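You operate a simulated robot arm through the tools that you are given. There is no shell and no other tool. Be economical: measure what you need, move in short steps, check, and stop when the job is done.

Carry out the task below with a simulated robot arm. There is one attempt and no reset: what you move stays moved.

TASK
Level the small balance, calibrate it at 200 g and check it with the 100 g weight.
Fine: blue-rimmed ring round the pan, level by the black foot wheel, CAL with the 200 g weight alone on the pan, then the check; both weights end in their wells; nothing else is weighed.
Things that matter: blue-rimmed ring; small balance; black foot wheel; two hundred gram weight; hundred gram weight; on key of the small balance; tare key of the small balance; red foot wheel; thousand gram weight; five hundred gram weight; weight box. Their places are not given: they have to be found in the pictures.

Only the result counts: the job must be done as asked and must still hold three seconds after the hand-in. Knocking over, shifting, dropping, spilling or breaking anything else fails it.

THE ROBOT
A 6-joint arm with a two-finger parallel gripper, fixed in place. Base frame: the origin is at the foot of the arm, x ahead of it, y to its left, z up. Units: cm, rad, N and s.
With the tool pointing down near the work surface it reaches from about 26 to 68 cm from the base axis. Its first joint turns from -1.152 to 1.152 rad. Payload 2.9 kg.
The tool frame sits at the grasp point between the pads (the TCP): z along the fingers, y along the line on which they close. The tips reach 3 cm beyond it. Largest opening 11 cm; finger width 2, thickness 1; the body of the gripper, 4.8 by 11.2 cm, starts 5.5 cm behind the TCP.
Orientation is that of the tool frame in the base frame, as a unit quaternion [x, y, z, w]. With the fingers straight down and closing along the base's y, the tool's x points along the base's -x, its y along +y and its z along -z.

THE INTERFACE
- The arm moves only by the tool jog_arm. Its argument "targets" is a list of rows, each an object (a shift or turn left out is 0, a gripper value left out holds the last) with "rot": the turn, a rotation vector about the tool's x, y, z in units of 5 degrees (1.0 is 5 degrees), a list of three; "translation": the shift along the tool's x, y, z in units of 30 mm (1.0 is 30 mm), a list of three; "hand": the opening in per cent of the stroke, from 0 (shut) to 100 (fully open). In form: [{"rot": [ax, ay, az], "translation": [tx, ty, tz], "hand": hand}, ...]. A call has 1 to 10 rows; each row shifts and turns the commanded pose from where the row before left it, along the tool's axes as they then stand. A call with a number of a shift or a turn outside -1 to 1 is refused whole. Each row takes 0.2 s and may step no farther than 5 cm and 0.15 rad from the row before; otherwise, or with a gripper value out of range, the whole call is refused. A pose out of reach is approached as far as the arm can. The call stops where the force on the tool passes 70 N (or 10 N more than at its start, if that is more) or the arm is blocked; 0.2 s more then pass. The fingers move at their own pace (about 10.8 cm/s each) and stop on an object; they squeeze with about 21 N. The grip force told is the motor's: it shows also when the fingers shut on nothing. Time passes only in rows, and 0.2 s behind the last, so rows that do not move let the fingers close. It gives the time, the measured TCP pose, the force on the tool (base axes), the opening and the grip force at its end, in the units of the frame above (readings bear some noise).
- Cameras (640 x 400 px; columns grow to the right, rows downward): "scene" is fixed at [7.36, 42.31, 140.94]; the picture's right is [-0.83, -0.55, 0.00], its down [-0.26, 0.38, -0.89] and it looks along [0.49, -0.74, -0.46] (base axes); focal length 350 px, centre (320, 200). "wrist" rides on the gripper at [-3.6, 0, -5.7] in the tool frame; the picture's right is [0.00, -1.00, 0.00], its down [0.97, 0.00, -0.24] and it looks along [0.24, 0.00, 0.97] (tool axes); focal length 218 px, centre (320, 200).
- camera(camera): a new picture of that camera. No time passes.
- pixel_to_xyz(camera, pixels): for up to 12 pixels [column, row] of the newest picture of that camera ("zoom" is the newest enlarged one), the place [x, y, z] in the base frame of the surface seen there, good to about 0.2 cm, but the place of the scene camera against the robot may be out by one fixed shift of up to 1.8 cm in any direction. No time passes.
- close_up(camera, box): a new picture of the part [left, top, right, bottom] of that camera's present view, enlarged. No time passes.
- job_done(): hands the job in; it is judged then, once.

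Work in short steps. Measure before you move; look again where a grasp or a placing could have gone wrong, and mend it. You have 80 turns and 46 pictures in all, those below and enlarged ones among them. Open the gripper and draw the arm clear of the work before you hand the job in, unless the task says otherwise; then end with one line.

The tools are called after ">>>" as name(argument=value, ...) on one line, values as JSON. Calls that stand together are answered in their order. jog_arm: Moves the arm, as the interface text tells. Its arguments: {"type":"object","properties":{"targets":{"type":"array","items":{"type":"object","properties":{"rot":{"type":"array","items":{"type":"number"}},"translation":{"type":"array","items":{"type":"number"}},"hand":{"type":"number"}}}}},"required":["targets"]} The other tools are called the same way: camera (camera) takes a picture; pixel_to_xyz (camera, pixels) gives the place of the surface under pixels of a picture; close_up (camera, box) takes an enlarged picture of a part of a camera's view; job_done () hands the job in.

At the start:

```text
t: 0.0
eef_pos: [38.43, -13.24, 108.87]
tool_rot: [0.0, 1.0, 0.0, -0.001]
ft_force: [-0.2, -0.2, 0.5]
grip_width: 11.01
grasp_force: 0.1
```

scene: 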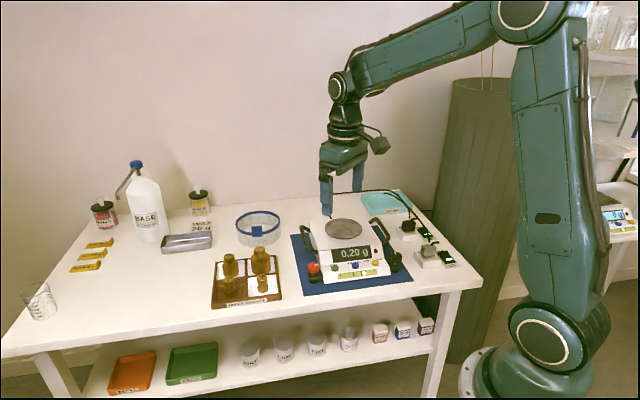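
wrist: 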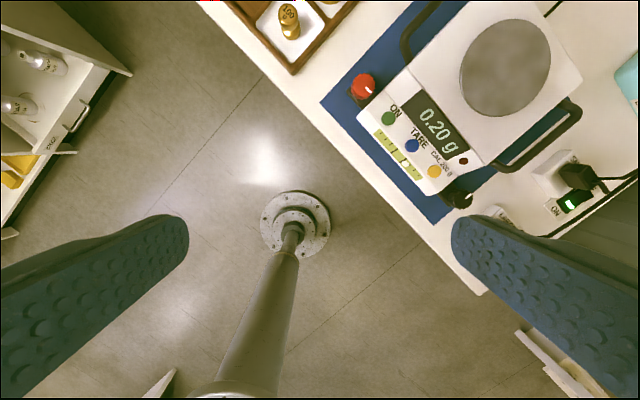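

The balance reads 0.20 g at scene (350,250), with the weight box near (245,280) and the ring near (257,228). I take close-ups to read the details.

>>> close_up(camera="scene", box=[280, 180, 480, 305])

>>> close_up(camera="scene", box=[190, 195, 310, 315])

>>> close_up(camera="wrist", box=[320, 0, 640, 240])

```text
3.20 times, centred on (380, 242) of scene
```

zoom: 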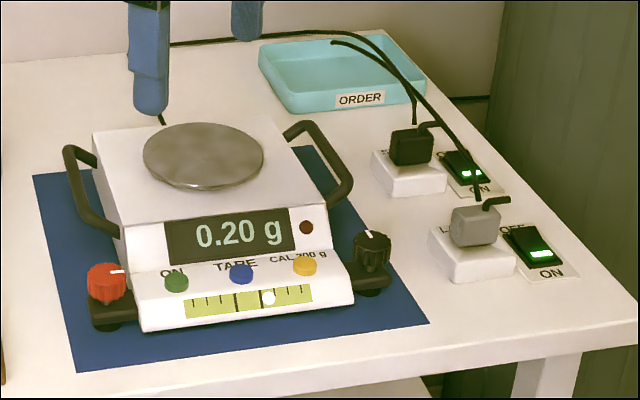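

```text
3.33 times, centred on (250, 255) of scene
```

zoom: 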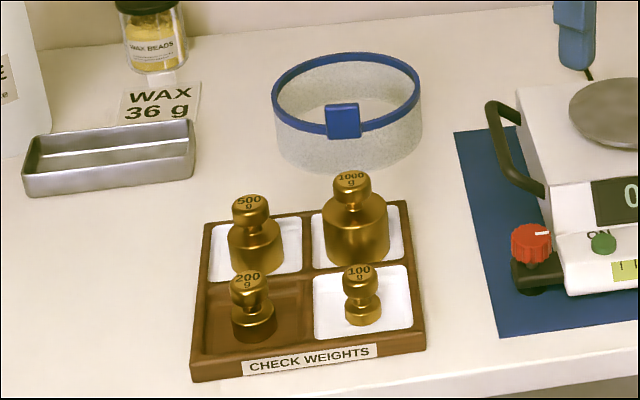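

```text
1.67 times, centred on (480, 120) of wrist
```

zoom: 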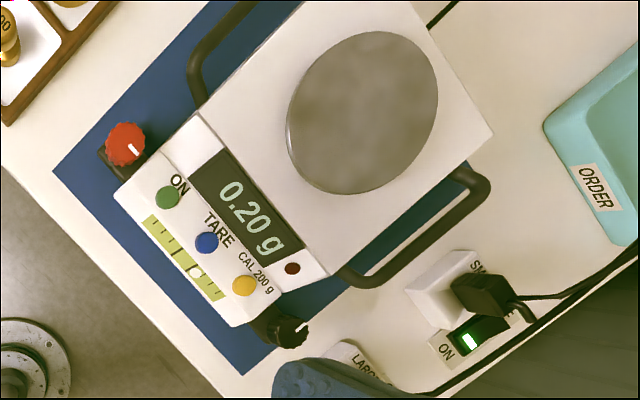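

I measure the balance features in the current wrist picture: red wheel (363,87), black wheel (461,198), keys, pan and panel corners.

>>> pixel_to_xyz(camera="wrist", pixels=[[363, 86], [461, 199], [388, 118], [412, 145], [434, 171], [505, 67], [550, 60], [460, 80], [580, 80], [360, 115], [288, 18], [430, 215]])

>>> pixel_to_xyz(camera="scene", pixels=[[257, 232], [240, 228], [275, 228], [230, 258], [262, 252], [230, 280], [262, 262], [344, 229], [257, 214], [313, 268], [397, 257]])

```text
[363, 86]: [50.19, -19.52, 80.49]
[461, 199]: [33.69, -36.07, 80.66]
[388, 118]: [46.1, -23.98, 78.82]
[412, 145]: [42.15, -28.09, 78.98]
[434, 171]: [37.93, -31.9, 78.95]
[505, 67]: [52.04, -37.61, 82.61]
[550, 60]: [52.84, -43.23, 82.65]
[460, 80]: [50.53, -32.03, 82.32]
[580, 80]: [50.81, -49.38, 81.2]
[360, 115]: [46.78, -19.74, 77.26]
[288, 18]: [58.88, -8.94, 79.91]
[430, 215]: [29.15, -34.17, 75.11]
```

```text
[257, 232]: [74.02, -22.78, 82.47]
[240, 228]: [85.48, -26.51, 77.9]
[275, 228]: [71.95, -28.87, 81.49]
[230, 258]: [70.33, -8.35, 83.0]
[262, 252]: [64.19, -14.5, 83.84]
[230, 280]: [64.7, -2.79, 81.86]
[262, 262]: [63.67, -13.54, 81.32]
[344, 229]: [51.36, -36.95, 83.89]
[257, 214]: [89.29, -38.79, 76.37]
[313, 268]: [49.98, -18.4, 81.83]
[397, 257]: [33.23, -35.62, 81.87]
```

Scene-to-wrist comparison gives a shift of about (-0.4, +0.9, +1.3) for the scene camera. The ring seems far (~77 cm), so I move the wrist camera out for a better look at ring, box and balance.

>>> jog_arm(targets=[{"translation": [-0.9, -0.4, 0.1]}, {"translation": [-0.9, -0.4, 0.1]}, {"translation": [-0.9, -0.4, 0.1]}, {"translation": [-0.9, -0.4, 0.1]}, {"translation": [-0.9, -0.4, 0.1]}])

>>> camera(camera="wrist")

```text
t: 1.2
eef_pos: [51.95, -19.33, 107.57]
tool_rot: [0.0, 1.0, 0.0, 0.001]
ft_force: [0.2, -0.3, -0.1]
grip_width: 11.03
grasp_force: 0.0
```

```text
40 pictures are left
```

wrist: 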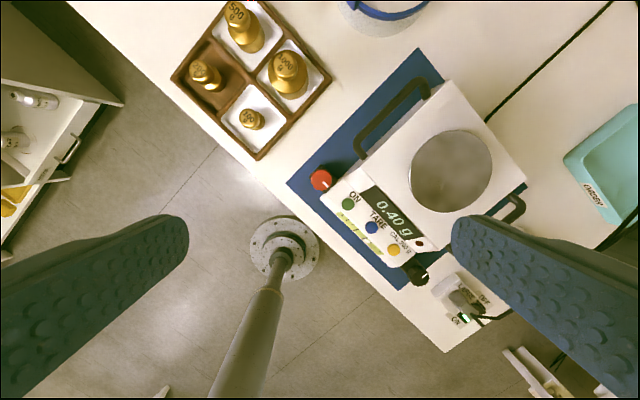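

The box and balance are visible. I measure the weights (100 g knob 251,119; 200 g 206,76) and the box, then tilt the tool outward to view the ring.

>>> pixel_to_xyz(camera="wrist", pixels=[[252, 119], [197, 68], [206, 80], [283, 60], [232, 8], [260, 160], [172, 76], [330, 80], [321, 180], [418, 273], [452, 171], [385, 18]])

>>> jog_arm(targets=[{"rot": [0, -1, 0]}, {"rot": [0, -1, 0]}, {"rot": [0, -1, 0]}, {"rot": [0, -1, 0]}, {"rot": [0, -1, 0]}, {"rot": [0, -1, 0]}])

>>> camera(camera="wrist")

```text
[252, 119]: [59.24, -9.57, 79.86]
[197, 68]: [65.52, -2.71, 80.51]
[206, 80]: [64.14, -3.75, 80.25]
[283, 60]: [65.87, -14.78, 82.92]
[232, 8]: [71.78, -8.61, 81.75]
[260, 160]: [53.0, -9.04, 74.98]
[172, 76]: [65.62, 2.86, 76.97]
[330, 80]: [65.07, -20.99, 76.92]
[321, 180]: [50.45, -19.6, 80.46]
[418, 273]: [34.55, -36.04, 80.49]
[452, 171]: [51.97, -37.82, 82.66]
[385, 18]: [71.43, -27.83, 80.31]
```

```text
t: 2.6
eef_pos: [51.95, -19.14, 107.39]
tool_rot: [0.0, 0.966, 0.0, 0.259]
ft_force: [0.7, 0.6, 0.0]
grip_width: 11.02
grasp_force: 0.0
```

```text
39 pictures are left
```

wrist: 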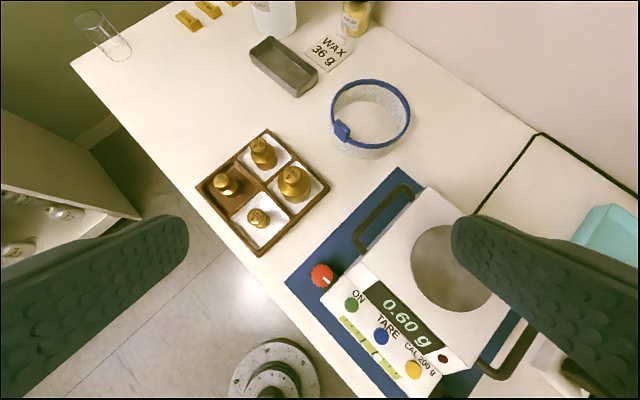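

Ring rim is seen round (370,112) with its tab at (341,130). I enlarge it and the level scale.

>>> close_up(camera="wrist", box=[320, 260, 480, 380])

>>> close_up(camera="wrist", box=[310, 60, 430, 170])

>>> pixel_to_xyz(camera="wrist", pixels=[[341, 131], [333, 105], [370, 81], [405, 97], [409, 115], [398, 137], [375, 148], [347, 88], [385, 100], [370, 157]])

```text
3.33 times, centred on (400, 320) of wrist
```

zoom: 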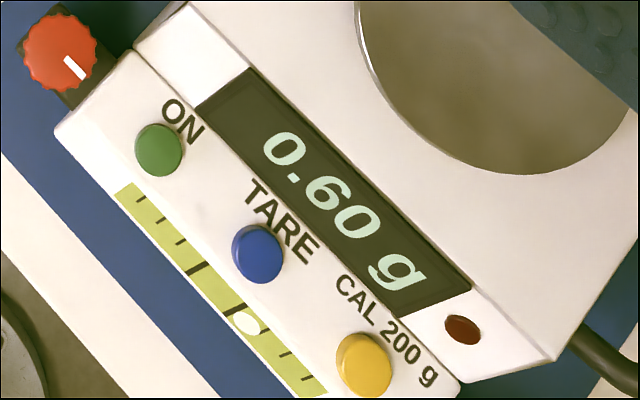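

```text
3.64 times, centred on (370, 115) of wrist
```

zoom: 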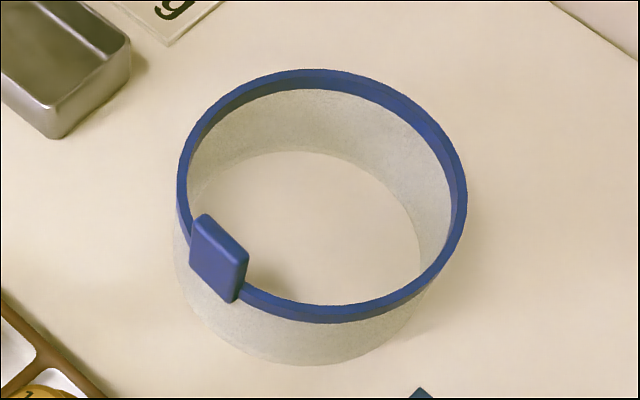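

```text
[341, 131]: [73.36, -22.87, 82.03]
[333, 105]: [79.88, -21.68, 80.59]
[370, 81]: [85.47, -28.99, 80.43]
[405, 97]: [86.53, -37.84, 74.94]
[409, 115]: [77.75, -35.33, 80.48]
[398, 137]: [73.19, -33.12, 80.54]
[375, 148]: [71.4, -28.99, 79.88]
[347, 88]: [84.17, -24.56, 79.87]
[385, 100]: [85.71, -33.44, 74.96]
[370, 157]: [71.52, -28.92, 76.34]
```

Ring centre is about (78.4,-28.6), radius about 7 and rim z about 80.6, too far for a straight-down grasp. I'll grip its wall at the near right side with the tool tilted outward, so I turn the tool first: yaw -50°, then tilt to 50°.

>>> jog_arm(targets=[{"rot": [0.5, 0, 0.866], "hand": 40}, {"rot": [0.5, 0, 0.866]}, {"rot": [0.5, 0, 0.866]}, {"rot": [0.5, 0, 0.866]}, {"rot": [0.5, 0, 0.866]}, {"rot": [0.5, 0, 0.866]}, {"rot": [0.5, 0, 0.866]}, {"rot": [0.5, 0, 0.866]}, {"rot": [0.5, 0, 0.866]}, {"rot": [0.5, 0, 0.866]}])

>>> jog_arm(targets=[{"rot": [0, -1, 0]}, {"rot": [0, -1, 0]}, {"rot": [0, -1, 0]}, {"rot": [0, -1, 0]}])

```text
t: 4.8
eef_pos: [52.02, -19.19, 107.23]
tool_rot: [0.409, 0.875, -0.11, 0.235]
ft_force: [-0.4, 0.2, -0.6]
grip_width: 4.4
grasp_force: 0.1
```

```text
t: 5.8
eef_pos: [52.08, -19.28, 107.25]
tool_rot: [0.383, 0.821, -0.179, 0.385]
ft_force: [-0.1, -0.7, 0.5]
grip_width: 4.41
grasp_force: 0.0
```

Orientation is right (tilt 50°, direction -50°). I move to a hover about 9 cm back from the grasp point (73.1,-33.0,80.3).

>>> jog_arm(targets=[{"translation": [0.174, 0.241, 0.889]}, {"translation": [0.174, 0.241, 0.889]}, {"translation": [0.174, 0.241, 0.889]}, {"translation": [0.174, 0.241, 0.889]}, {"translation": [0.174, 0.241, 0.889]}, {"translation": [0.174, 0.241, 0.889]}, {"translation": [0.174, 0.241, 0.889]}, {"translation": [0.174, 0.241, 0.889]}, {"translation": [0.174, 0.241, 0.889]}, {"translation": [0.174, 0.241, 0.889]}])

>>> camera(camera="wrist")

>>> camera(camera="scene")

```text
t: 8.0
eef_pos: [68.91, -27.79, 86.51]
tool_rot: [0.384, 0.821, -0.179, 0.383]
ft_force: [-0.4, 0.3, 0.2]
grip_width: 4.4
grasp_force: 0.1
```

```text
36 pictures are left
```

wrist: 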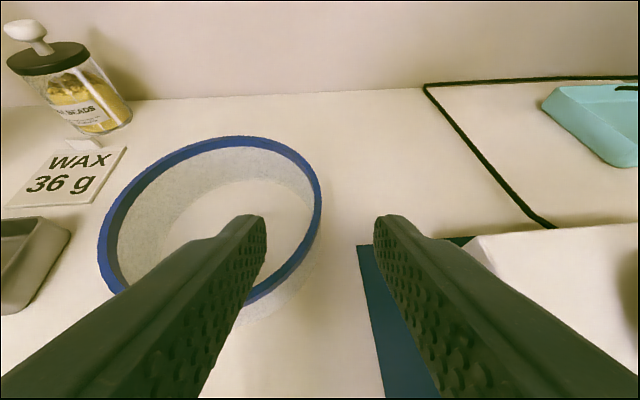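

```text
35 pictures are left
```

scene: 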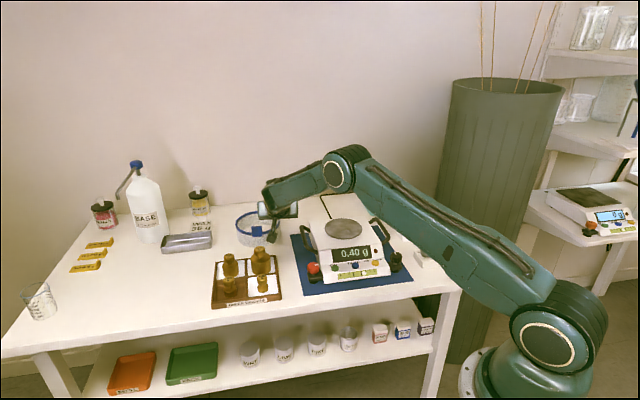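

Pose reached. I measure the ring rim and nearby balance corner before going in.

>>> pixel_to_xyz(camera="wrist", pixels=[[317, 190], [319, 210], [305, 165], [240, 141], [112, 215], [150, 165], [300, 258], [470, 243], [360, 250], [600, 232], [311, 200], [280, 150]])

```text
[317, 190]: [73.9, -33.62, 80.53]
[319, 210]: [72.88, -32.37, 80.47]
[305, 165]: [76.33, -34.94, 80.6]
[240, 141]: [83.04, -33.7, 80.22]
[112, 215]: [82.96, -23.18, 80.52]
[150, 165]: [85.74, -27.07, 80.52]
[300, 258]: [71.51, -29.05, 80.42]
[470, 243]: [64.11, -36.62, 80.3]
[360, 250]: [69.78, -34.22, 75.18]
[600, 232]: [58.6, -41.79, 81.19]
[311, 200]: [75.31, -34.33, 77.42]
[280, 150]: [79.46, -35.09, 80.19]
```

The rim passes through (73.25,-32.9) as expected and the balance corner (64,-37) is clear. I advance along the tool axis.

>>> jog_arm(targets=[{"translation": [0.03, 0.003, 0.61]}, {"translation": [0.03, 0.003, 0.61]}, {"translation": [0.03, 0.003, 0.61]}, {"translation": [0.03, 0.003, 0.61]}, {"translation": [0.03, 0.003, 0.61]}, {}])

>>> camera(camera="wrist")

```text
t: 9.4
eef_pos: [72.57, -32.86, 80.08]
tool_rot: [0.384, 0.821, -0.179, 0.382]
ft_force: [0.1, 0.3, 0.1]
grip_width: 4.37
grasp_force: 0.0
```

```text
34 pictures are left
```

wrist: 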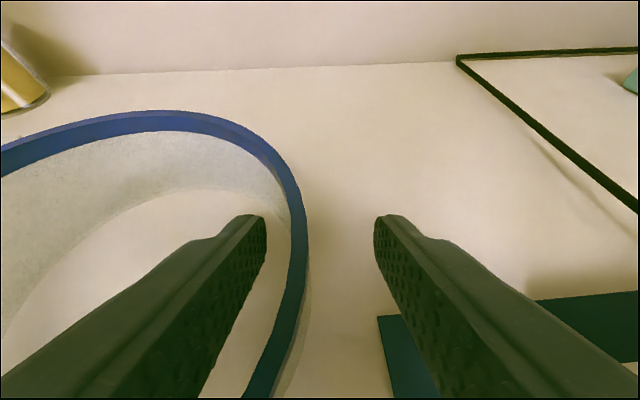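

The wall lies between the fingers, slightly nearer the left one. Closing may slide the ring half a centimetre, which is harmless; I close now.

>>> jog_arm(targets=[{"hand": 25}, {"hand": 12}, {"hand": 0}, {"hand": 0}, {"hand": 0}])

>>> camera(camera="wrist")

```text
t: 10.6
eef_pos: [72.62, -32.88, 80.29]
tool_rot: [0.383, 0.822, -0.179, 0.383]
ft_force: [2.1, -1.0, 1.9]
grip_width: 0.82
grasp_force: 21.2
```

```text
33 pictures are left
```

wrist: 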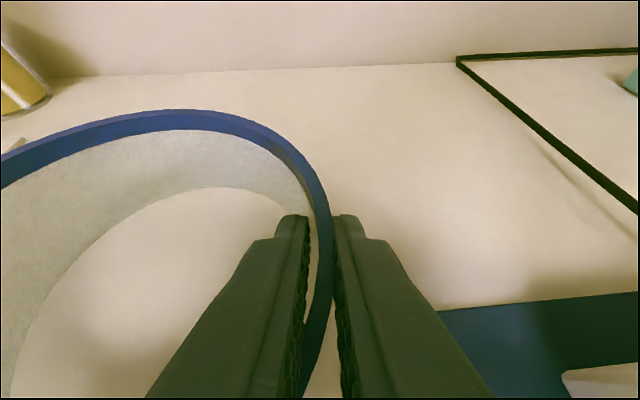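

The wall is held (0.82 cm). I lift straight up about 10 cm and check.

>>> jog_arm(targets=[{"translation": [-0.3, 0, -0.25]}, {"translation": [-0.5, 0, -0.42]}, {"translation": [-0.6, 0, -0.5]}, {"translation": [-0.6, 0, -0.5]}, {"translation": [-0.6, 0, -0.5]}])

>>> camera(camera="wrist")

>>> camera(camera="scene")

```text
t: 11.8
eef_pos: [72.89, -32.7, 90.34]
tool_rot: [0.384, 0.822, -0.179, 0.382]
ft_force: [-0.5, 0.3, -0.8]
grip_width: 0.75
grasp_force: 20.6
```

```text
32 pictures are left
```

wrist: 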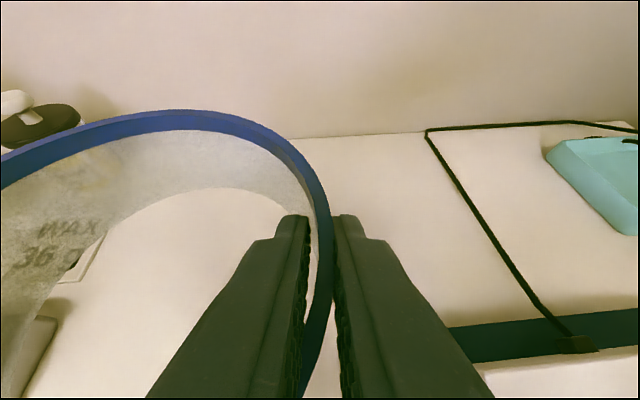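

```text
31 pictures are left
```

scene: 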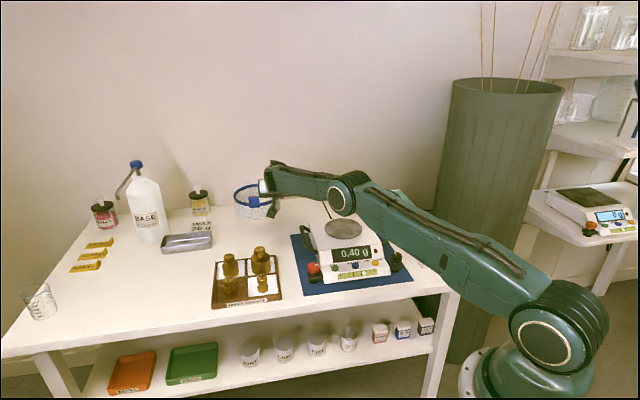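

Lifted cleanly and unchanged in the grip. I measure the rim to get the ring's centre relative to the TCP.

>>> pixel_to_xyz(camera="wrist", pixels=[[10, 170], [50, 145], [100, 130], [150, 122], [200, 122], [240, 132], [270, 147], [300, 172], [318, 200], [325, 240], [325, 280]])

```text
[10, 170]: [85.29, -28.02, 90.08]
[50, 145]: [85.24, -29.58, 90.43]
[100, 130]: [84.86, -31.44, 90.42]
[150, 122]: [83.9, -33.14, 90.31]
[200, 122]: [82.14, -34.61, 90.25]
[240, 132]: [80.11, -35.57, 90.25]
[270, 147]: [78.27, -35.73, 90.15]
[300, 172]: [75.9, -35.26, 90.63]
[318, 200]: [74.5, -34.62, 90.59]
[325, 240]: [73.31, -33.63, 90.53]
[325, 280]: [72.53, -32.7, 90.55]
```

Ring centre ≈ TCP + 6.75·y + 0.5·w. I carry it over the balance at height (TCP to about (46.5,-41.7,92)), keeping the tilt.

>>> jog_arm(targets=[{"translation": [0.165, -0.867, -0.302]}, {"translation": [0.165, -0.867, -0.302]}, {"translation": [0.165, -0.867, -0.302]}, {"translation": [0.165, -0.867, -0.302]}, {"translation": [0.165, -0.867, -0.302]}, {"translation": [0.165, -0.867, -0.302]}, {"translation": [0.165, -0.867, -0.302]}, {"translation": [0.165, -0.867, -0.302]}, {"translation": [0.165, -0.867, -0.302]}, {"translation": [0.165, -0.867, -0.302]}])

>>> camera(camera="wrist")

>>> close_up(camera="scene", box=[280, 170, 460, 300])

```text
t: 14.0
eef_pos: [46.23, -41.68, 92.1]
tool_rot: [0.384, 0.821, -0.179, 0.383]
ft_force: [-0.3, 0.4, -1.1]
grip_width: 0.77
grasp_force: 21.0
```

```text
30 pictures are left
```

wrist: 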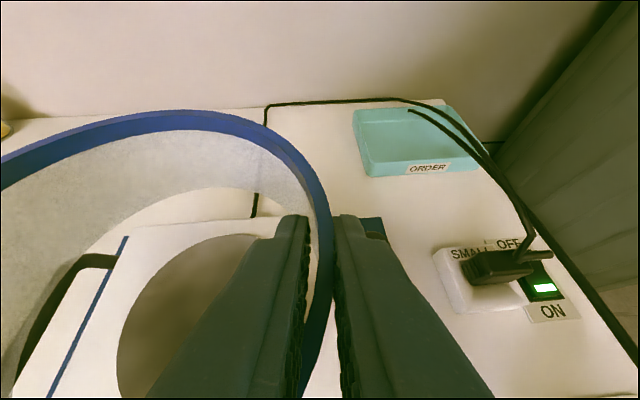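

```text
3.08 times, centred on (370, 235) of scene
```

zoom: 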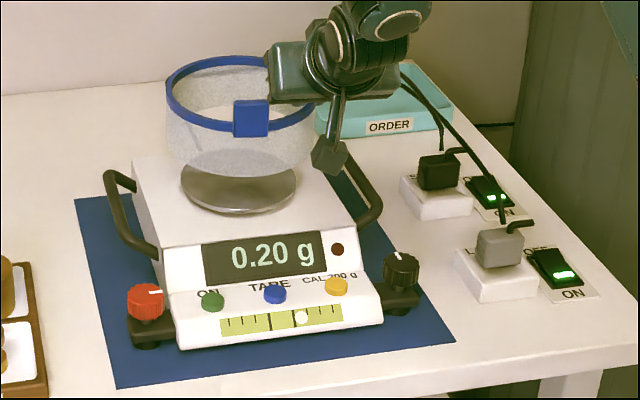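

I measure the pan's edge and the ring's rim in this wrist picture to align them.

>>> pixel_to_xyz(camera="wrist", pixels=[[121, 350], [143, 290], [178, 256], [212, 239], [240, 237], [50, 145], [150, 122], [240, 132], [300, 172], [325, 260], [60, 330], [130, 390]])

```text
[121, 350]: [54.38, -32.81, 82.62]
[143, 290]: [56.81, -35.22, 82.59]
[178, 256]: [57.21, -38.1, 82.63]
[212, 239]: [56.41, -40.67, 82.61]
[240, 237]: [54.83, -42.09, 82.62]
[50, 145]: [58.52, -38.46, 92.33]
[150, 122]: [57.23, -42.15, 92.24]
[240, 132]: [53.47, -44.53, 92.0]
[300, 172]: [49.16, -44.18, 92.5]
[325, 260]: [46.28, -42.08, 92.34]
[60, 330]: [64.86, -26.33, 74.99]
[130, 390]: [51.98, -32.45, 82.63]
```

Ring centre (51.73,-37.71) versus pan centre (51.87,-37.68), pan radius about 5.4: good. I lower vertically 5.2 cm.

>>> jog_arm(targets=[{"translation": [0.332, 0.03, 0.279]}, {"translation": [0.332, 0, 0.279]}, {"translation": [0.332, 0, 0.279]}, {"translation": [0.332, 0, 0.279]}, {}])

>>> jog_arm(targets=[{"translation": [0.05, 0, 0.043]}, {}])

>>> close_up(camera="scene", box=[280, 170, 460, 300])

```text
t: 15.2
eef_pos: [46.43, -41.8, 86.83]
tool_rot: [0.383, 0.821, -0.179, 0.383]
ft_force: [0.2, 0.0, -1.3]
grip_width: 0.74
grasp_force: 20.7
```

```text
t: 15.8
eef_pos: [46.45, -41.74, 86.65]
tool_rot: [0.384, 0.821, -0.179, 0.383]
ft_force: [0.9, -0.1, -1.6]
grip_width: 0.77
grasp_force: 21.1
```

```text
3.08 times, centred on (370, 235) of scene
```

zoom: 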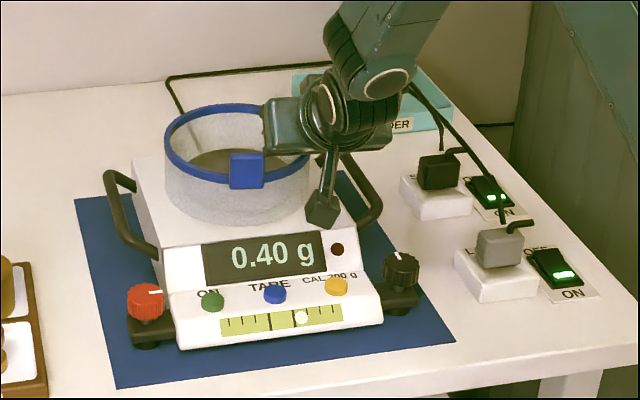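

The ring is almost down; I lower in millimetre steps watching the force.

>>> jog_arm(targets=[{"translation": [0.026, 0, 0.021]}, {}, {}])

>>> jog_arm(targets=[{"translation": [0.026, 0, 0.021]}, {}, {}])

>>> jog_arm(targets=[{"translation": [0.026, 0, 0.021]}, {}, {}])

```text
t: 16.6
eef_pos: [46.55, -41.82, 86.66]
tool_rot: [0.383, 0.822, -0.179, 0.383]
ft_force: [0.6, -0.5, -1.6]
grip_width: 0.74
grasp_force: 21.0
```

```text
t: 17.4
eef_pos: [46.42, -41.69, 86.56]
tool_rot: [0.383, 0.821, -0.179, 0.384]
ft_force: [0.2, -0.1, -1.4]
grip_width: 0.76
grasp_force: 20.8
```

```text
t: 18.2
eef_pos: [46.52, -41.7, 86.46]
tool_rot: [0.382, 0.822, -0.179, 0.383]
ft_force: [-1.4, -0.4, 3.8]
grip_width: 0.75
grasp_force: 21.5
```

Contact felt (Fz rose to +3.8). I release and then draw back along the tool axis.

>>> jog_arm(targets=[{"hand": 15}, {"hand": 30}, {}, {}])

>>> jog_arm(targets=[{"translation": [0, 0, -0.5]}, {"translation": [0, 0, -0.8]}, {"translation": [0, 0, -0.9]}, {"translation": [-0.3, 0, -0.9]}, {"translation": [-0.6, 0, -0.7]}, {"translation": [-0.6, 0, -0.7]}])

>>> camera(camera="wrist")

```text
t: 19.2
eef_pos: [46.65, -41.66, 86.33]
tool_rot: [0.382, 0.821, -0.178, 0.384]
ft_force: [1.1, -1.0, 0.6]
grip_width: 3.3
grasp_force: 0.1
```

```text
t: 20.6
eef_pos: [41.88, -36.02, 98.32]
tool_rot: [0.383, 0.822, -0.178, 0.383]
ft_force: [-0.5, -0.3, 0.9]
grip_width: 3.33
grasp_force: 0.1
```

```text
27 pictures are left
```

wrist: 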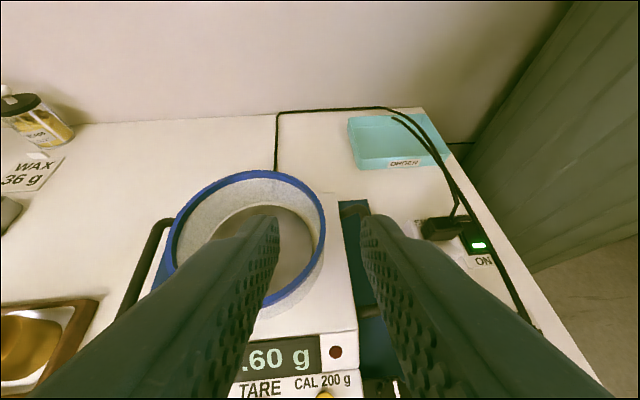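

The ring sits round the pan. I return the tool to vertical and look at the black wheel and level.

>>> jog_arm(targets=[{"rot": [0, 1, 0], "hand": 60}, {"rot": [0, 1, 0]}, {"rot": [0, 1, 0]}, {"rot": [0, 1, 0]}, {"rot": [0, 1, 0]}, {"rot": [0, 1, 0]}, {"rot": [0, 1, 0]}, {"rot": [0, 1, 0]}, {"rot": [0, 1, 0]}, {"rot": [0, 1, 0]}])

>>> camera(camera="wrist")

```text
t: 22.8
eef_pos: [41.68, -35.99, 98.55]
tool_rot: [0.422, 0.906, 0.0, -0.001]
ft_force: [0.1, 0.7, -0.6]
grip_width: 6.61
grasp_force: 0.1
```

```text
26 pictures are left
```

wrist: 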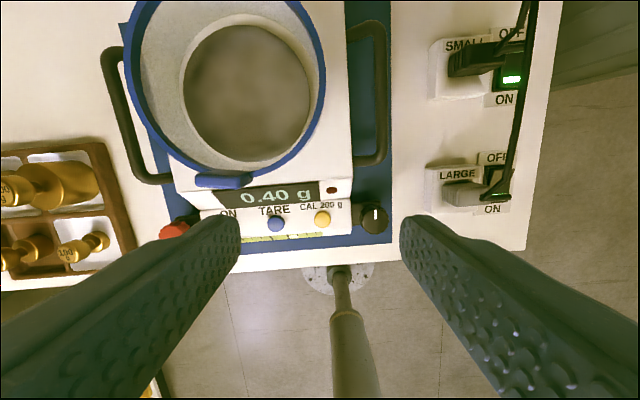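

The black wheel is at (374,219), with its white mark pointing up-image. I enlarge the panel and measure the wheel and its surroundings.

>>> close_up(camera="wrist", box=[220, 150, 420, 275])

>>> pixel_to_xyz(camera="wrist", pixels=[[374, 219], [362, 219], [387, 219], [374, 206], [374, 231], [352, 219], [368, 164], [345, 185], [276, 223], [322, 219], [247, 95], [330, 228]])

```text
3.20 times, centred on (320, 212) of wrist
```

zoom: 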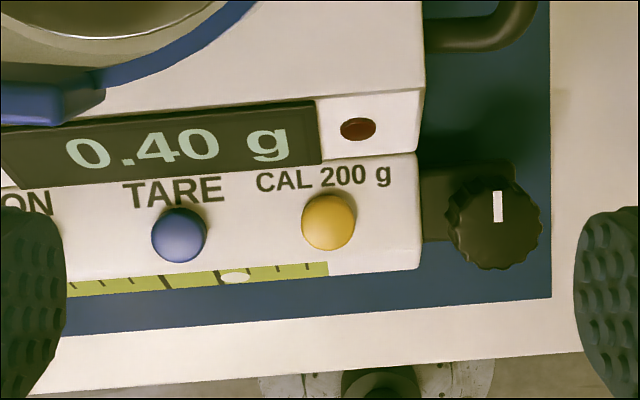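

```text
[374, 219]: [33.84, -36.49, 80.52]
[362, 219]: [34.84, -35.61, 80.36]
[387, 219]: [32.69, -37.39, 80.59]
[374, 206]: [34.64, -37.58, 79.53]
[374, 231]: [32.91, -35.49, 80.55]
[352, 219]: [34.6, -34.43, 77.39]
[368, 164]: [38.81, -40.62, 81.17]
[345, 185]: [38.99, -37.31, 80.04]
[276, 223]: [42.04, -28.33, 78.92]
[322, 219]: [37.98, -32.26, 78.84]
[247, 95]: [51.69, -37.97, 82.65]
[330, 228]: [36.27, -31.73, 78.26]
```

The wheel is centred near (33.8,-36.45), diameter 2.8, top z 80.5. I yaw the tool +90° so the fingers close front-to-back on it.

>>> jog_arm(targets=[{"rot": [0, 0, -1], "hand": 45}, {"rot": [0, 0, -1]}, {"rot": [0, 0, -1]}, {"rot": [0, 0, -1]}, {"rot": [0, 0, -1]}, {"rot": [0, 0, -1]}, {"rot": [0, 0, -1]}, {"rot": [0, 0, -1]}, {"rot": [0, 0, -1]}])

>>> jog_arm(targets=[{"rot": [0, 0, -1]}, {"rot": [0, 0, -1]}, {"rot": [0, 0, -1]}, {"rot": [0, 0, -1]}, {"rot": [0, 0, -1]}, {"rot": [0, 0, -1]}, {"rot": [0, 0, -1]}, {"rot": [0, 0, -1]}, {"rot": [0, 0, -1]}])

```text
t: 24.8
eef_pos: [41.7, -36.03, 98.59]
tool_rot: [0.043, 0.999, 0.0, 0.0]
ft_force: [-0.5, 0.7, 0.7]
grip_width: 4.93
grasp_force: 0.1
```

```text
t: 26.8
eef_pos: [41.64, -36.19, 98.52]
tool_rot: [-0.343, 0.939, 0.0, 0.0]
ft_force: [0.1, -0.2, 0.6]
grip_width: 4.96
grasp_force: 0.1
```

Orientation good. I move above the wheel at z about 88 and check with the wrist camera.

>>> jog_arm(targets=[{"translation": [0.518, 0.399, 0.8]}, {"translation": [0.518, 0.399, 0.8]}, {"translation": [0.518, 0.399, 0.8]}, {"translation": [0.518, 0.399, 0.8]}])

>>> camera(camera="wrist")

```text
t: 27.8
eef_pos: [33.94, -36.5, 89.05]
tool_rot: [-0.342, 0.94, 0.0, 0.0]
ft_force: [-0.6, -0.2, -0.2]
grip_width: 4.98
grasp_force: 0.0
```

```text
24 pictures are left
```

wrist: 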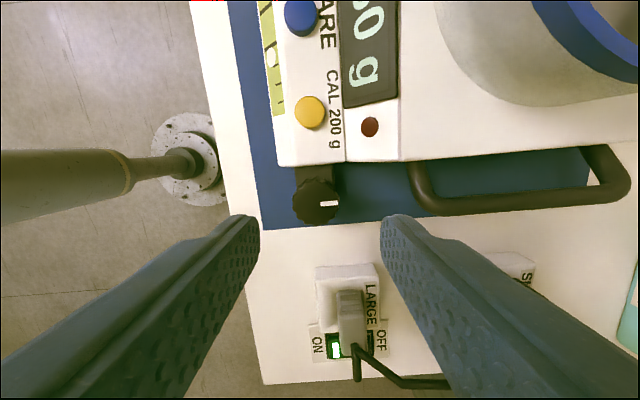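

Wheel sits 0.25 cm toward +y of the tool axis. I correct, descend to TCP z about 81.9 and close on it.

>>> jog_arm(targets=[{"translation": [0, 0.085, 0.5]}, {"translation": [0, 0, 0.7]}, {"translation": [0, 0, 0.7]}, {"translation": [0, 0, 0.48]}, {}, {"hand": 30}, {"hand": 10}, {"hand": 10}, {"hand": 10}])

>>> close_up(camera="scene", box=[300, 210, 440, 300])

```text
t: 29.8
eef_pos: [33.85, -36.18, 81.85]
tool_rot: [-0.342, 0.94, 0.0, 0.0]
ft_force: [0.8, -2.3, -0.2]
grip_width: 3.11
grasp_force: 21.0
```

```text
4.44 times, centred on (370, 255) of scene
```

zoom: 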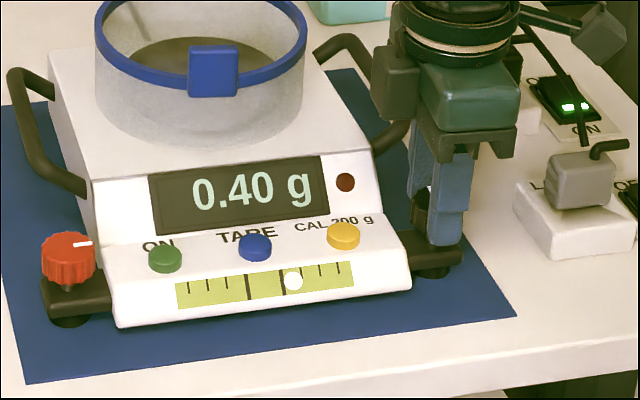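

Wheel held. Bubble is at 294 against centre 265 (lines 247/282). I turn 20° clockwise (from above) as a trial.

>>> jog_arm(targets=[{"rot": [0, 0, 1]}, {"rot": [0, 0, 1]}, {"rot": [0, 0, 1]}, {"rot": [0, 0, 1]}, {}])

>>> close_up(camera="scene", box=[300, 210, 440, 300])

```text
t: 31.0
eef_pos: [33.84, -36.2, 81.84]
tool_rot: [-0.173, 0.985, -0.001, 0.001]
ft_force: [6.7, -5.4, 0.6]
grip_width: 3.1
grasp_force: 21.1
```

```text
4.44 times, centred on (370, 255) of scene
```

zoom: 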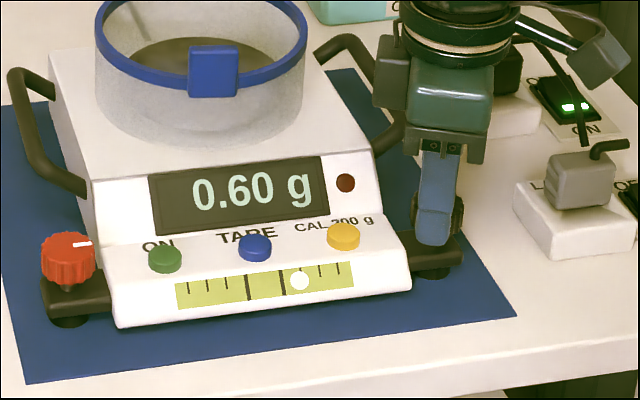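

Clockwise moves the bubble right (about 0.3 px/deg), so I need about 115° counter-clockwise in two grips. First 50°.

>>> jog_arm(targets=[{"rot": [0, 0, -1]}, {"rot": [0, 0, -1]}, {"rot": [0, 0, -1]}, {"rot": [0, 0, -1]}, {"rot": [0, 0, -1]}, {"rot": [0, 0, -1]}, {"rot": [0, 0, -1]}, {"rot": [0, 0, -1]}, {"rot": [0, 0, -1]}, {"rot": [0, 0, -1]}])

>>> close_up(camera="scene", box=[300, 210, 440, 300])

```text
t: 33.2
eef_pos: [33.75, -36.13, 81.85]
tool_rot: [-0.574, 0.819, 0.001, 0.0]
ft_force: [0.8, -2.9, 3.9]
grip_width: 3.11
grasp_force: 20.8
```

```text
4.44 times, centred on (370, 255) of scene
```

zoom: 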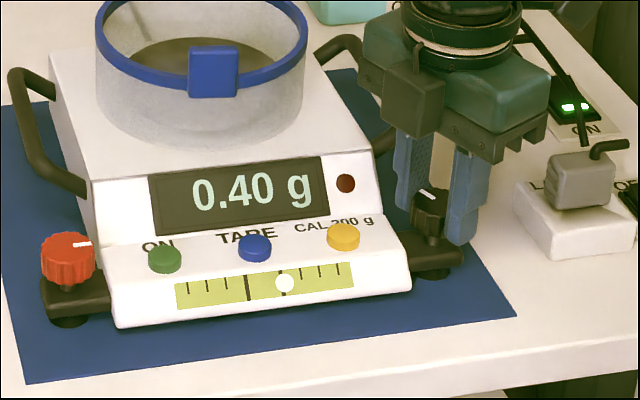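

Bubble now at 284, needing about 19 px more (about 60°). I release, lift, turn back 60°, lower and regrip.

>>> jog_arm(targets=[{"hand": 36}, {"hand": 36}, {"translation": [0, 0, -0.5]}, {"translation": [0, 0, -0.5]}, {"rot": [0, 0, 1]}, {"rot": [0, 0, 1]}, {"rot": [0, 0, 1]}, {"rot": [0, 0, 1]}, {"rot": [0, 0, 1]}, {"rot": [0, 0, 1]}])

>>> jog_arm(targets=[{"rot": [0, 0, 1]}, {"rot": [0, 0, 1]}, {"rot": [0, 0, 1]}, {"rot": [0, 0, 1]}, {"rot": [0, 0, 1]}, {"rot": [0, 0, 1]}, {"translation": [0, 0, 0.5]}, {"translation": [0, 0, 0.5]}, {"hand": 10}, {"hand": 10}])

>>> jog_arm(targets=[{}, {"rot": [0, 0, -1]}, {"rot": [0, 0, -1]}, {"rot": [0, 0, -1]}, {"rot": [0, 0, -1]}, {"rot": [0, 0, -1]}, {"rot": [0, 0, -1]}, {"rot": [0, 0, -1]}, {"rot": [0, 0, -1]}, {"rot": [0, 0, -1]}])

>>> close_up(camera="scene", box=[300, 210, 440, 300])

```text
t: 35.4
eef_pos: [33.68, -36.04, 84.76]
tool_rot: [-0.341, 0.94, 0.0, 0.0]
ft_force: [0.4, -0.2, -0.7]
grip_width: 3.97
grasp_force: 0.0
```

```text
t: 37.6
eef_pos: [33.7, -36.27, 81.73]
tool_rot: [-0.087, 0.996, 0.0, 0.0]
ft_force: [-7.5, 7.0, 13.1]
grip_width: 3.13
grasp_force: 21.2
```

```text
t: 39.8
eef_pos: [33.71, -36.04, 81.76]
tool_rot: [-0.463, 0.887, 0.0, -0.001]
ft_force: [-4.4, -1.7, 0.6]
grip_width: 3.15
grasp_force: 20.9
```

```text
4.44 times, centred on (370, 255) of scene
```

zoom: 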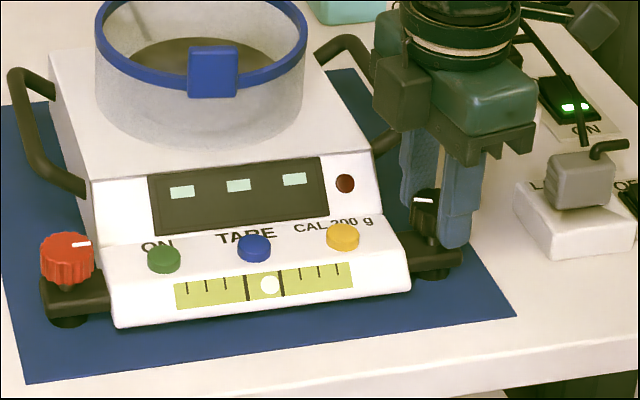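

Bubble is at 270, nearly centred (265). Three more steps, then check the display, which shows dashes.

>>> jog_arm(targets=[{"rot": [0, 0, -1]}, {"rot": [0, 0, -1]}, {"rot": [0, 0, -1]}, {}, {"hand": 36}, {"hand": 36}, {"translation": [0, 0, -0.5]}, {"translation": [0, 0, -0.8]}, {"translation": [0, 0, -1]}, {"translation": [0, 0, -1]}])

>>> close_up(camera="scene", box=[300, 210, 440, 300])

```text
t: 42.0
eef_pos: [33.81, -36.2, 91.9]
tool_rot: [-0.574, 0.819, -0.001, 0.0]
ft_force: [-0.3, 0.1, -0.4]
grip_width: 3.97
grasp_force: 0.1
```

```text
4.44 times, centred on (370, 255) of scene
```

zoom: 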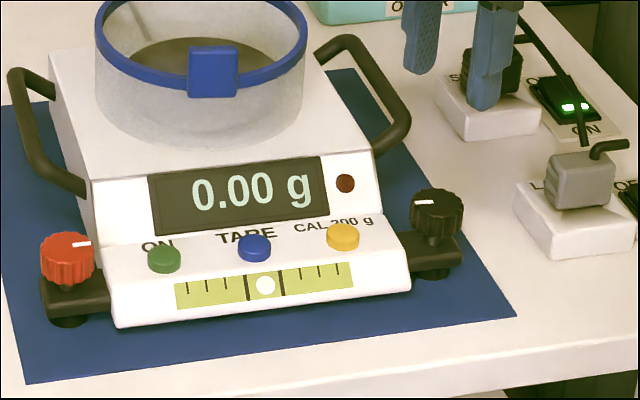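

Bubble is centred and the display reads 0.00 g. Next I raise and turn the tool back to its nominal yaw (y along base y).

>>> jog_arm(targets=[{"rot": [0, 0, 1], "translation": [0, 0, -0.4]}, {"rot": [0, 0, 1], "translation": [0, 0, -0.4]}, {"rot": [0, 0, 1], "translation": [0, 0, -0.4]}, {"rot": [0, 0, 1], "translation": [0, 0, -0.4]}, {"rot": [0, 0, 1], "translation": [0, 0, -0.4]}, {"rot": [0, 0, 1], "translation": [0, 0, -0.4]}, {"rot": [0, 0, 1], "translation": [0, 0, -0.4]}])

>>> jog_arm(targets=[{"rot": [0, 0, 1]}, {"rot": [0, 0, 1]}, {"rot": [0, 0, 1]}, {"rot": [0, 0, 1]}, {"rot": [0, 0, 1]}, {"rot": [0, 0, 1]}, {"rot": [0, 0, 1]}])

>>> jog_arm(targets=[{"translation": [-0.95, 1, 0]}, {"translation": [-0.95, 1, 0]}, {"translation": [-0.95, 1, 0]}, {"translation": [-0.95, 1, 0]}, {"translation": [-0.95, 1, 0]}, {"translation": [-0.95, 1, 0]}, {"translation": [-0.95, 1, 0]}, {"translation": [-0.95, 1, 0]}, {"translation": [-0.95, 1, 0]}, {"translation": [-0.95, 1, 0]}])

>>> camera(camera="wrist")

```text
t: 43.6
eef_pos: [33.8, -36.24, 100.0]
tool_rot: [-0.3, 0.954, 0.0, 0.0]
ft_force: [0.4, -0.3, 0.0]
grip_width: 3.96
grasp_force: 0.1
```

```text
t: 45.2
eef_pos: [33.7, -36.21, 99.97]
tool_rot: [0.001, 1.0, 0.0, -0.001]
ft_force: [-0.4, 0.9, -0.5]
grip_width: 3.98
grasp_force: 0.0
```

```text
t: 47.4
eef_pos: [62.39, -6.27, 100.07]
tool_rot: [0.001, 1.0, 0.0, 0.0]
ft_force: [0.4, -0.1, -1.1]
grip_width: 3.93
grasp_force: 0.0
```

```text
18 pictures are left
```

wrist: 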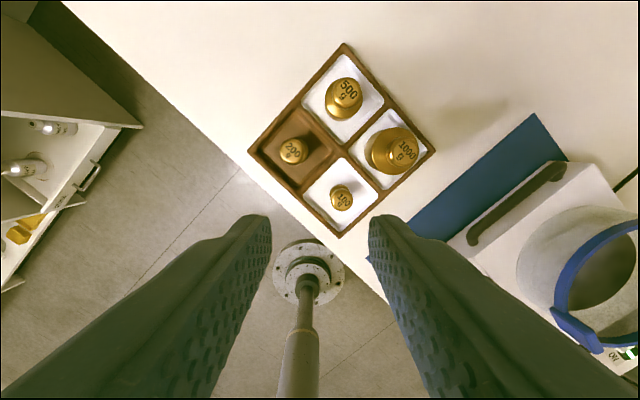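

Weights clearly labelled: 200 g at (293,150), 100 g at (342,198). I measure both, and the well floors.

>>> pixel_to_xyz(camera="wrist", pixels=[[293, 150], [281, 150], [305, 150], [293, 139], [293, 161], [342, 198], [332, 198], [352, 198], [322, 165], [280, 168], [318, 205], [248, 151]])

```text
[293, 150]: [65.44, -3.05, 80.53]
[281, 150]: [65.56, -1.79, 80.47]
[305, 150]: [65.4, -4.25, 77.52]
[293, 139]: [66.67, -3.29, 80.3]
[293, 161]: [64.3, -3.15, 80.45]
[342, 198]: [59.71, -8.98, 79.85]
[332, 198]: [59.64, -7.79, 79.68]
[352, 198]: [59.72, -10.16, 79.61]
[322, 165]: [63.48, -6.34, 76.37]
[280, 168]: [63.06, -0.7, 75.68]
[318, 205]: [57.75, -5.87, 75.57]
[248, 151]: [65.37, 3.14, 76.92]
```

200 g knob at (65.5,-3.1), top 80.5, floor 75.7. I go above it and descend to TCP z about 79.5, then close.

>>> jog_arm(targets=[{"translation": [-0.52, 0.53, 0.5], "hand": 45}, {"translation": [-0.52, 0.53, 0.7]}, {"translation": [0, 0, 1]}, {"translation": [0, 0, 1]}, {"translation": [0, 0, 1]}, {"translation": [0, 0, 1]}, {"translation": [0, 0, 0.8]}, {"translation": [0, 0, 0.8]}, {}])

>>> jog_arm(targets=[{"hand": 30}, {"hand": 15}, {"hand": 0}, {"hand": 0}, {}])

>>> camera(camera="wrist")

```text
t: 49.4
eef_pos: [65.2, -2.88, 79.65]
tool_rot: [0.0, 1.0, 0.0, 0.001]
ft_force: [0.0, 0.3, -0.3]
grip_width: 4.93
grasp_force: 0.1
```

```text
t: 50.6
eef_pos: [65.25, -2.93, 79.68]
tool_rot: [0.001, 1.0, 0.0, 0.0]
ft_force: [-0.2, -0.6, 0.2]
grip_width: 3.29
grasp_force: 20.9
```

```text
17 pictures are left
```

wrist: 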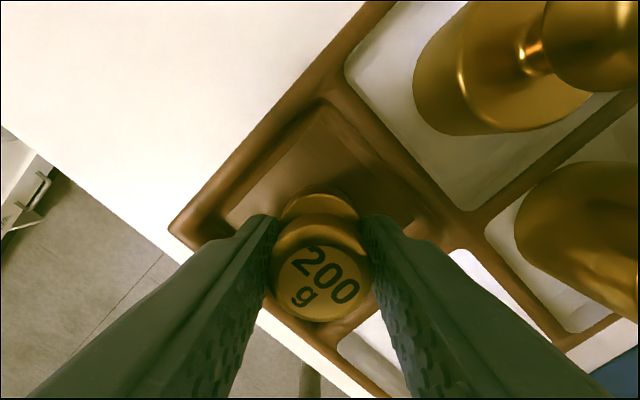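

The 200 g weight is held by its body (3.29 cm). I lift 16 cm and carry it toward the pan.

>>> jog_arm(targets=[{"translation": [0, 0, -0.4]}, {"translation": [0, 0, -0.9]}, {"translation": [0, 0, -1]}, {"translation": [0, 0, -1]}, {"translation": [0, 0, -1]}, {"translation": [0, 0, -1]}])

>>> jog_arm(targets=[{"translation": [0.4, -0.967, 0]}, {"translation": [0.4, -0.967, 0]}, {"translation": [0.4, -0.967, 0]}, {"translation": [0.4, -0.967, 0]}, {"translation": [0.4, -0.967, 0]}, {"translation": [0.4, -0.967, 0]}, {"translation": [0.4, -0.967, 0]}, {"translation": [0.4, -0.967, 0]}])

>>> jog_arm(targets=[{"translation": [0.35, -0.967, 0]}, {"translation": [0.35, -0.967, 0]}, {"translation": [0.35, -0.967, 0]}, {"translation": [0.3, -0.967, 0]}, {}])

>>> camera(camera="wrist")

```text
t: 52.0
eef_pos: [65.35, -2.87, 95.69]
tool_rot: [0.0, 1.0, 0.001, -0.001]
ft_force: [0.0, 0.0, -1.2]
grip_width: 3.3
grasp_force: 21.0
```

```text
t: 53.8
eef_pos: [55.55, -25.91, 95.77]
tool_rot: [0.0, 1.0, 0.0, 0.0]
ft_force: [0.9, 0.3, -2.3]
grip_width: 3.3
grasp_force: 21.0
```

```text
t: 55.0
eef_pos: [51.62, -37.7, 95.35]
tool_rot: [0.0, 1.0, 0.0, 0.0]
ft_force: [0.5, -0.5, -2.2]
grip_width: 3.31
grasp_force: 20.7
```

```text
16 pictures are left
```

wrist: 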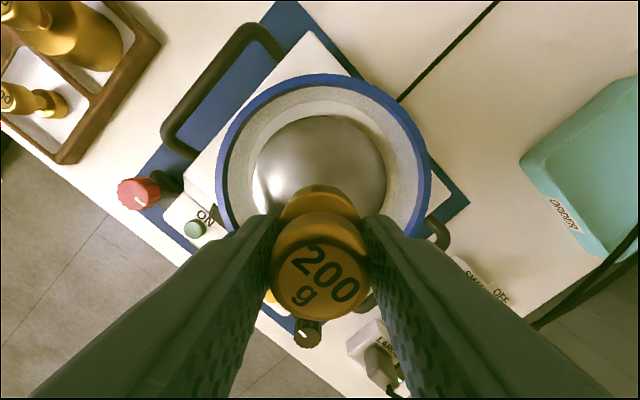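

Weight is centred over the ring. I descend 8.5 cm, then feel for the pan in small steps.

>>> jog_arm(targets=[{"translation": [0, 0, 0.7]}, {"translation": [0, 0, 0.7]}, {"translation": [0, 0, 0.7]}, {"translation": [0, 0, 0.5]}, {"translation": [0, 0, 0.23]}, {}])

>>> jog_arm(targets=[{"translation": [0, 0, 0.04]}, {}, {}])

>>> jog_arm(targets=[{"translation": [0, 0, 0.035]}, {}, {}])

```text
t: 56.4
eef_pos: [51.52, -37.43, 87.19]
tool_rot: [0.0, 1.0, -0.001, 0.0]
ft_force: [0.6, -0.1, -3.0]
grip_width: 3.28
grasp_force: 20.9
```

```text
t: 57.2
eef_pos: [51.48, -37.66, 87.08]
tool_rot: [0.0, 1.0, 0.0, 0.0]
ft_force: [-0.2, 0.1, -1.2]
grip_width: 3.31
grasp_force: 21.3
```

```text
t: 58.0
eef_pos: [51.48, -37.7, 87.09]
tool_rot: [0.0, 1.0, 0.0, 0.0]
ft_force: [0.3, -0.4, -1.8]
grip_width: 3.28
grasp_force: 21.3
```

No contact yet (Fz still about -1.8 N, the weight). I continue in small steps.

>>> jog_arm(targets=[{"translation": [0, 0, 0.04]}, {}, {}])

>>> jog_arm(targets=[{"translation": [0, 0, 0.04]}, {}, {}])

>>> jog_arm(targets=[{"translation": [0, 0, 0.04]}, {}, {}])

```text
t: 58.8
eef_pos: [51.54, -37.77, 86.9]
tool_rot: [0.001, 1.0, 0.0, 0.0]
ft_force: [0.2, -0.2, -2.4]
grip_width: 3.28
grasp_force: 21.0
```

```text
t: 59.6
eef_pos: [51.67, -37.83, 86.65]
tool_rot: [0.0, 1.0, 0.0, 0.0]
ft_force: [0.4, -0.2, -0.3]
grip_width: 3.29
grasp_force: 21.0
```

```text
t: 60.4
eef_pos: [51.69, -37.83, 86.49]
tool_rot: [0.0, 1.0, 0.0, 0.0]
ft_force: [0.0, -1.9, 2.0]
grip_width: 3.32
grasp_force: 20.6
```

Contact (Fz +2). I release, raise the hand clear and look at the display.

>>> jog_arm(targets=[{"hand": 35}, {"hand": 45}, {}, {"translation": [0, 0, -0.5]}, {"translation": [0, 0, -0.8]}, {"translation": [0, 0, -0.9]}, {"translation": [0, 0, -1]}, {"translation": [0, 0, -1]}, {"translation": [0.5, 0.5, 0]}, {"translation": [0.5, 0.5, 0]}])

>>> close_up(camera="scene", box=[290, 190, 430, 290])

```text
t: 62.6
eef_pos: [48.69, -34.66, 99.22]
tool_rot: [0.0, 1.0, 0.0, 0.0]
ft_force: [0.8, 0.3, -0.4]
grip_width: 4.98
grasp_force: 0.0
```

```text
4.00 times, centred on (360, 240) of scene
```

zoom: 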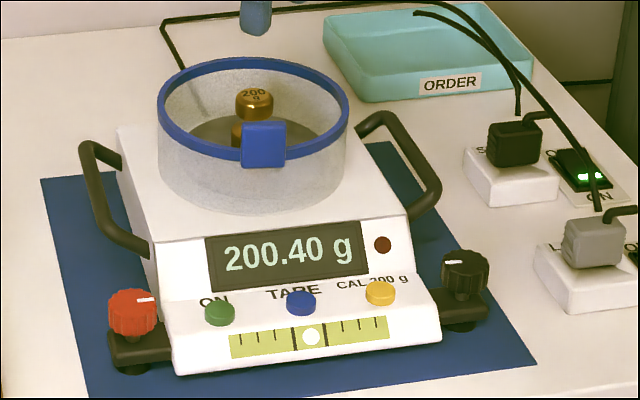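

Reads 200.40 g with the level centred. I move above the CAL key (37.9,-32.0,78.9) with the fingers shut and square to the panel.

>>> jog_arm(targets=[{"translation": [0.91, 0.23, 0], "hand": 0}, {"translation": [0.91, 0.23, 0]}, {"translation": [0.91, 0.23, 0]}, {"translation": [0.91, 0.23, 0]}])

>>> jog_arm(targets=[{"rot": [0, 0, -1], "translation": [0, 0, 0.4]}, {"rot": [0, 0, -1], "translation": [0, 0, 0.4]}, {"rot": [0, 0, -1], "translation": [0, 0, 0.4]}, {"rot": [0, 0, -1], "translation": [0, 0, 0.4]}, {"rot": [0, 0, -1], "translation": [0, 0, 0.4]}, {"rot": [0, 0, -1], "translation": [0, 0, 0.4]}, {"rot": [0, 0, -1], "translation": [0, 0, 0.4]}, {"rot": [0, 0, -1], "translation": [0, 0, 0.4]}, {"rot": [0, 0, -1], "translation": [0, 0, 0.4]}])

>>> camera(camera="wrist")

```text
t: 63.6
eef_pos: [37.78, -32.06, 99.39]
tool_rot: [0.0, 1.0, 0.0, 0.0]
ft_force: [0.1, -0.5, 0.0]
grip_width: 0.01
grasp_force: 21.1
```

```text
t: 65.6
eef_pos: [37.69, -31.99, 88.32]
tool_rot: [-0.383, 0.924, 0.0, 0.0]
ft_force: [-0.1, 0.9, 0.5]
grip_width: 0.01
grasp_force: 21.2
```

```text
14 pictures are left
```

wrist: 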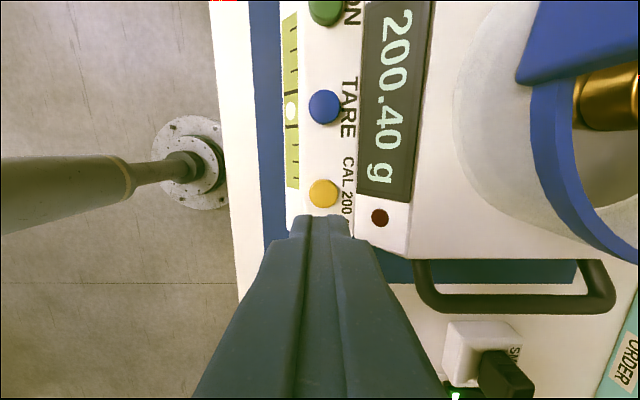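

Key is at (323,193), about 0.35 cm ahead (-x) and 0.2 cm to -y of the tool axis. I correct and descend to just above it.

>>> jog_arm(targets=[{"translation": [-0.11, -0.04, 0.5]}, {"translation": [0, 0, 0.7]}, {"translation": [0, 0, 0.7]}, {"translation": [0, 0, 0.13]}, {}])

>>> jog_arm(targets=[{"translation": [0, 0, 0.05]}, {}])

>>> jog_arm(targets=[{"translation": [0, 0, 0.05]}, {}])

```text
t: 66.8
eef_pos: [38.13, -32.06, 82.17]
tool_rot: [-0.382, 0.924, 0.0, 0.0]
ft_force: [-0.1, -0.6, -0.3]
grip_width: 0.0
grasp_force: 21.2
```

```text
t: 67.4
eef_pos: [38.02, -31.84, 82.11]
tool_rot: [-0.383, 0.924, 0.0, 0.0]
ft_force: [-0.5, 0.7, 0.2]
grip_width: 0.02
grasp_force: 21.1
```

```text
t: 68.0
eef_pos: [38.03, -31.86, 81.93]
tool_rot: [-0.383, 0.924, 0.001, 0.0]
ft_force: [0.5, -0.3, 0.1]
grip_width: 0.0
grasp_force: 21.2
```

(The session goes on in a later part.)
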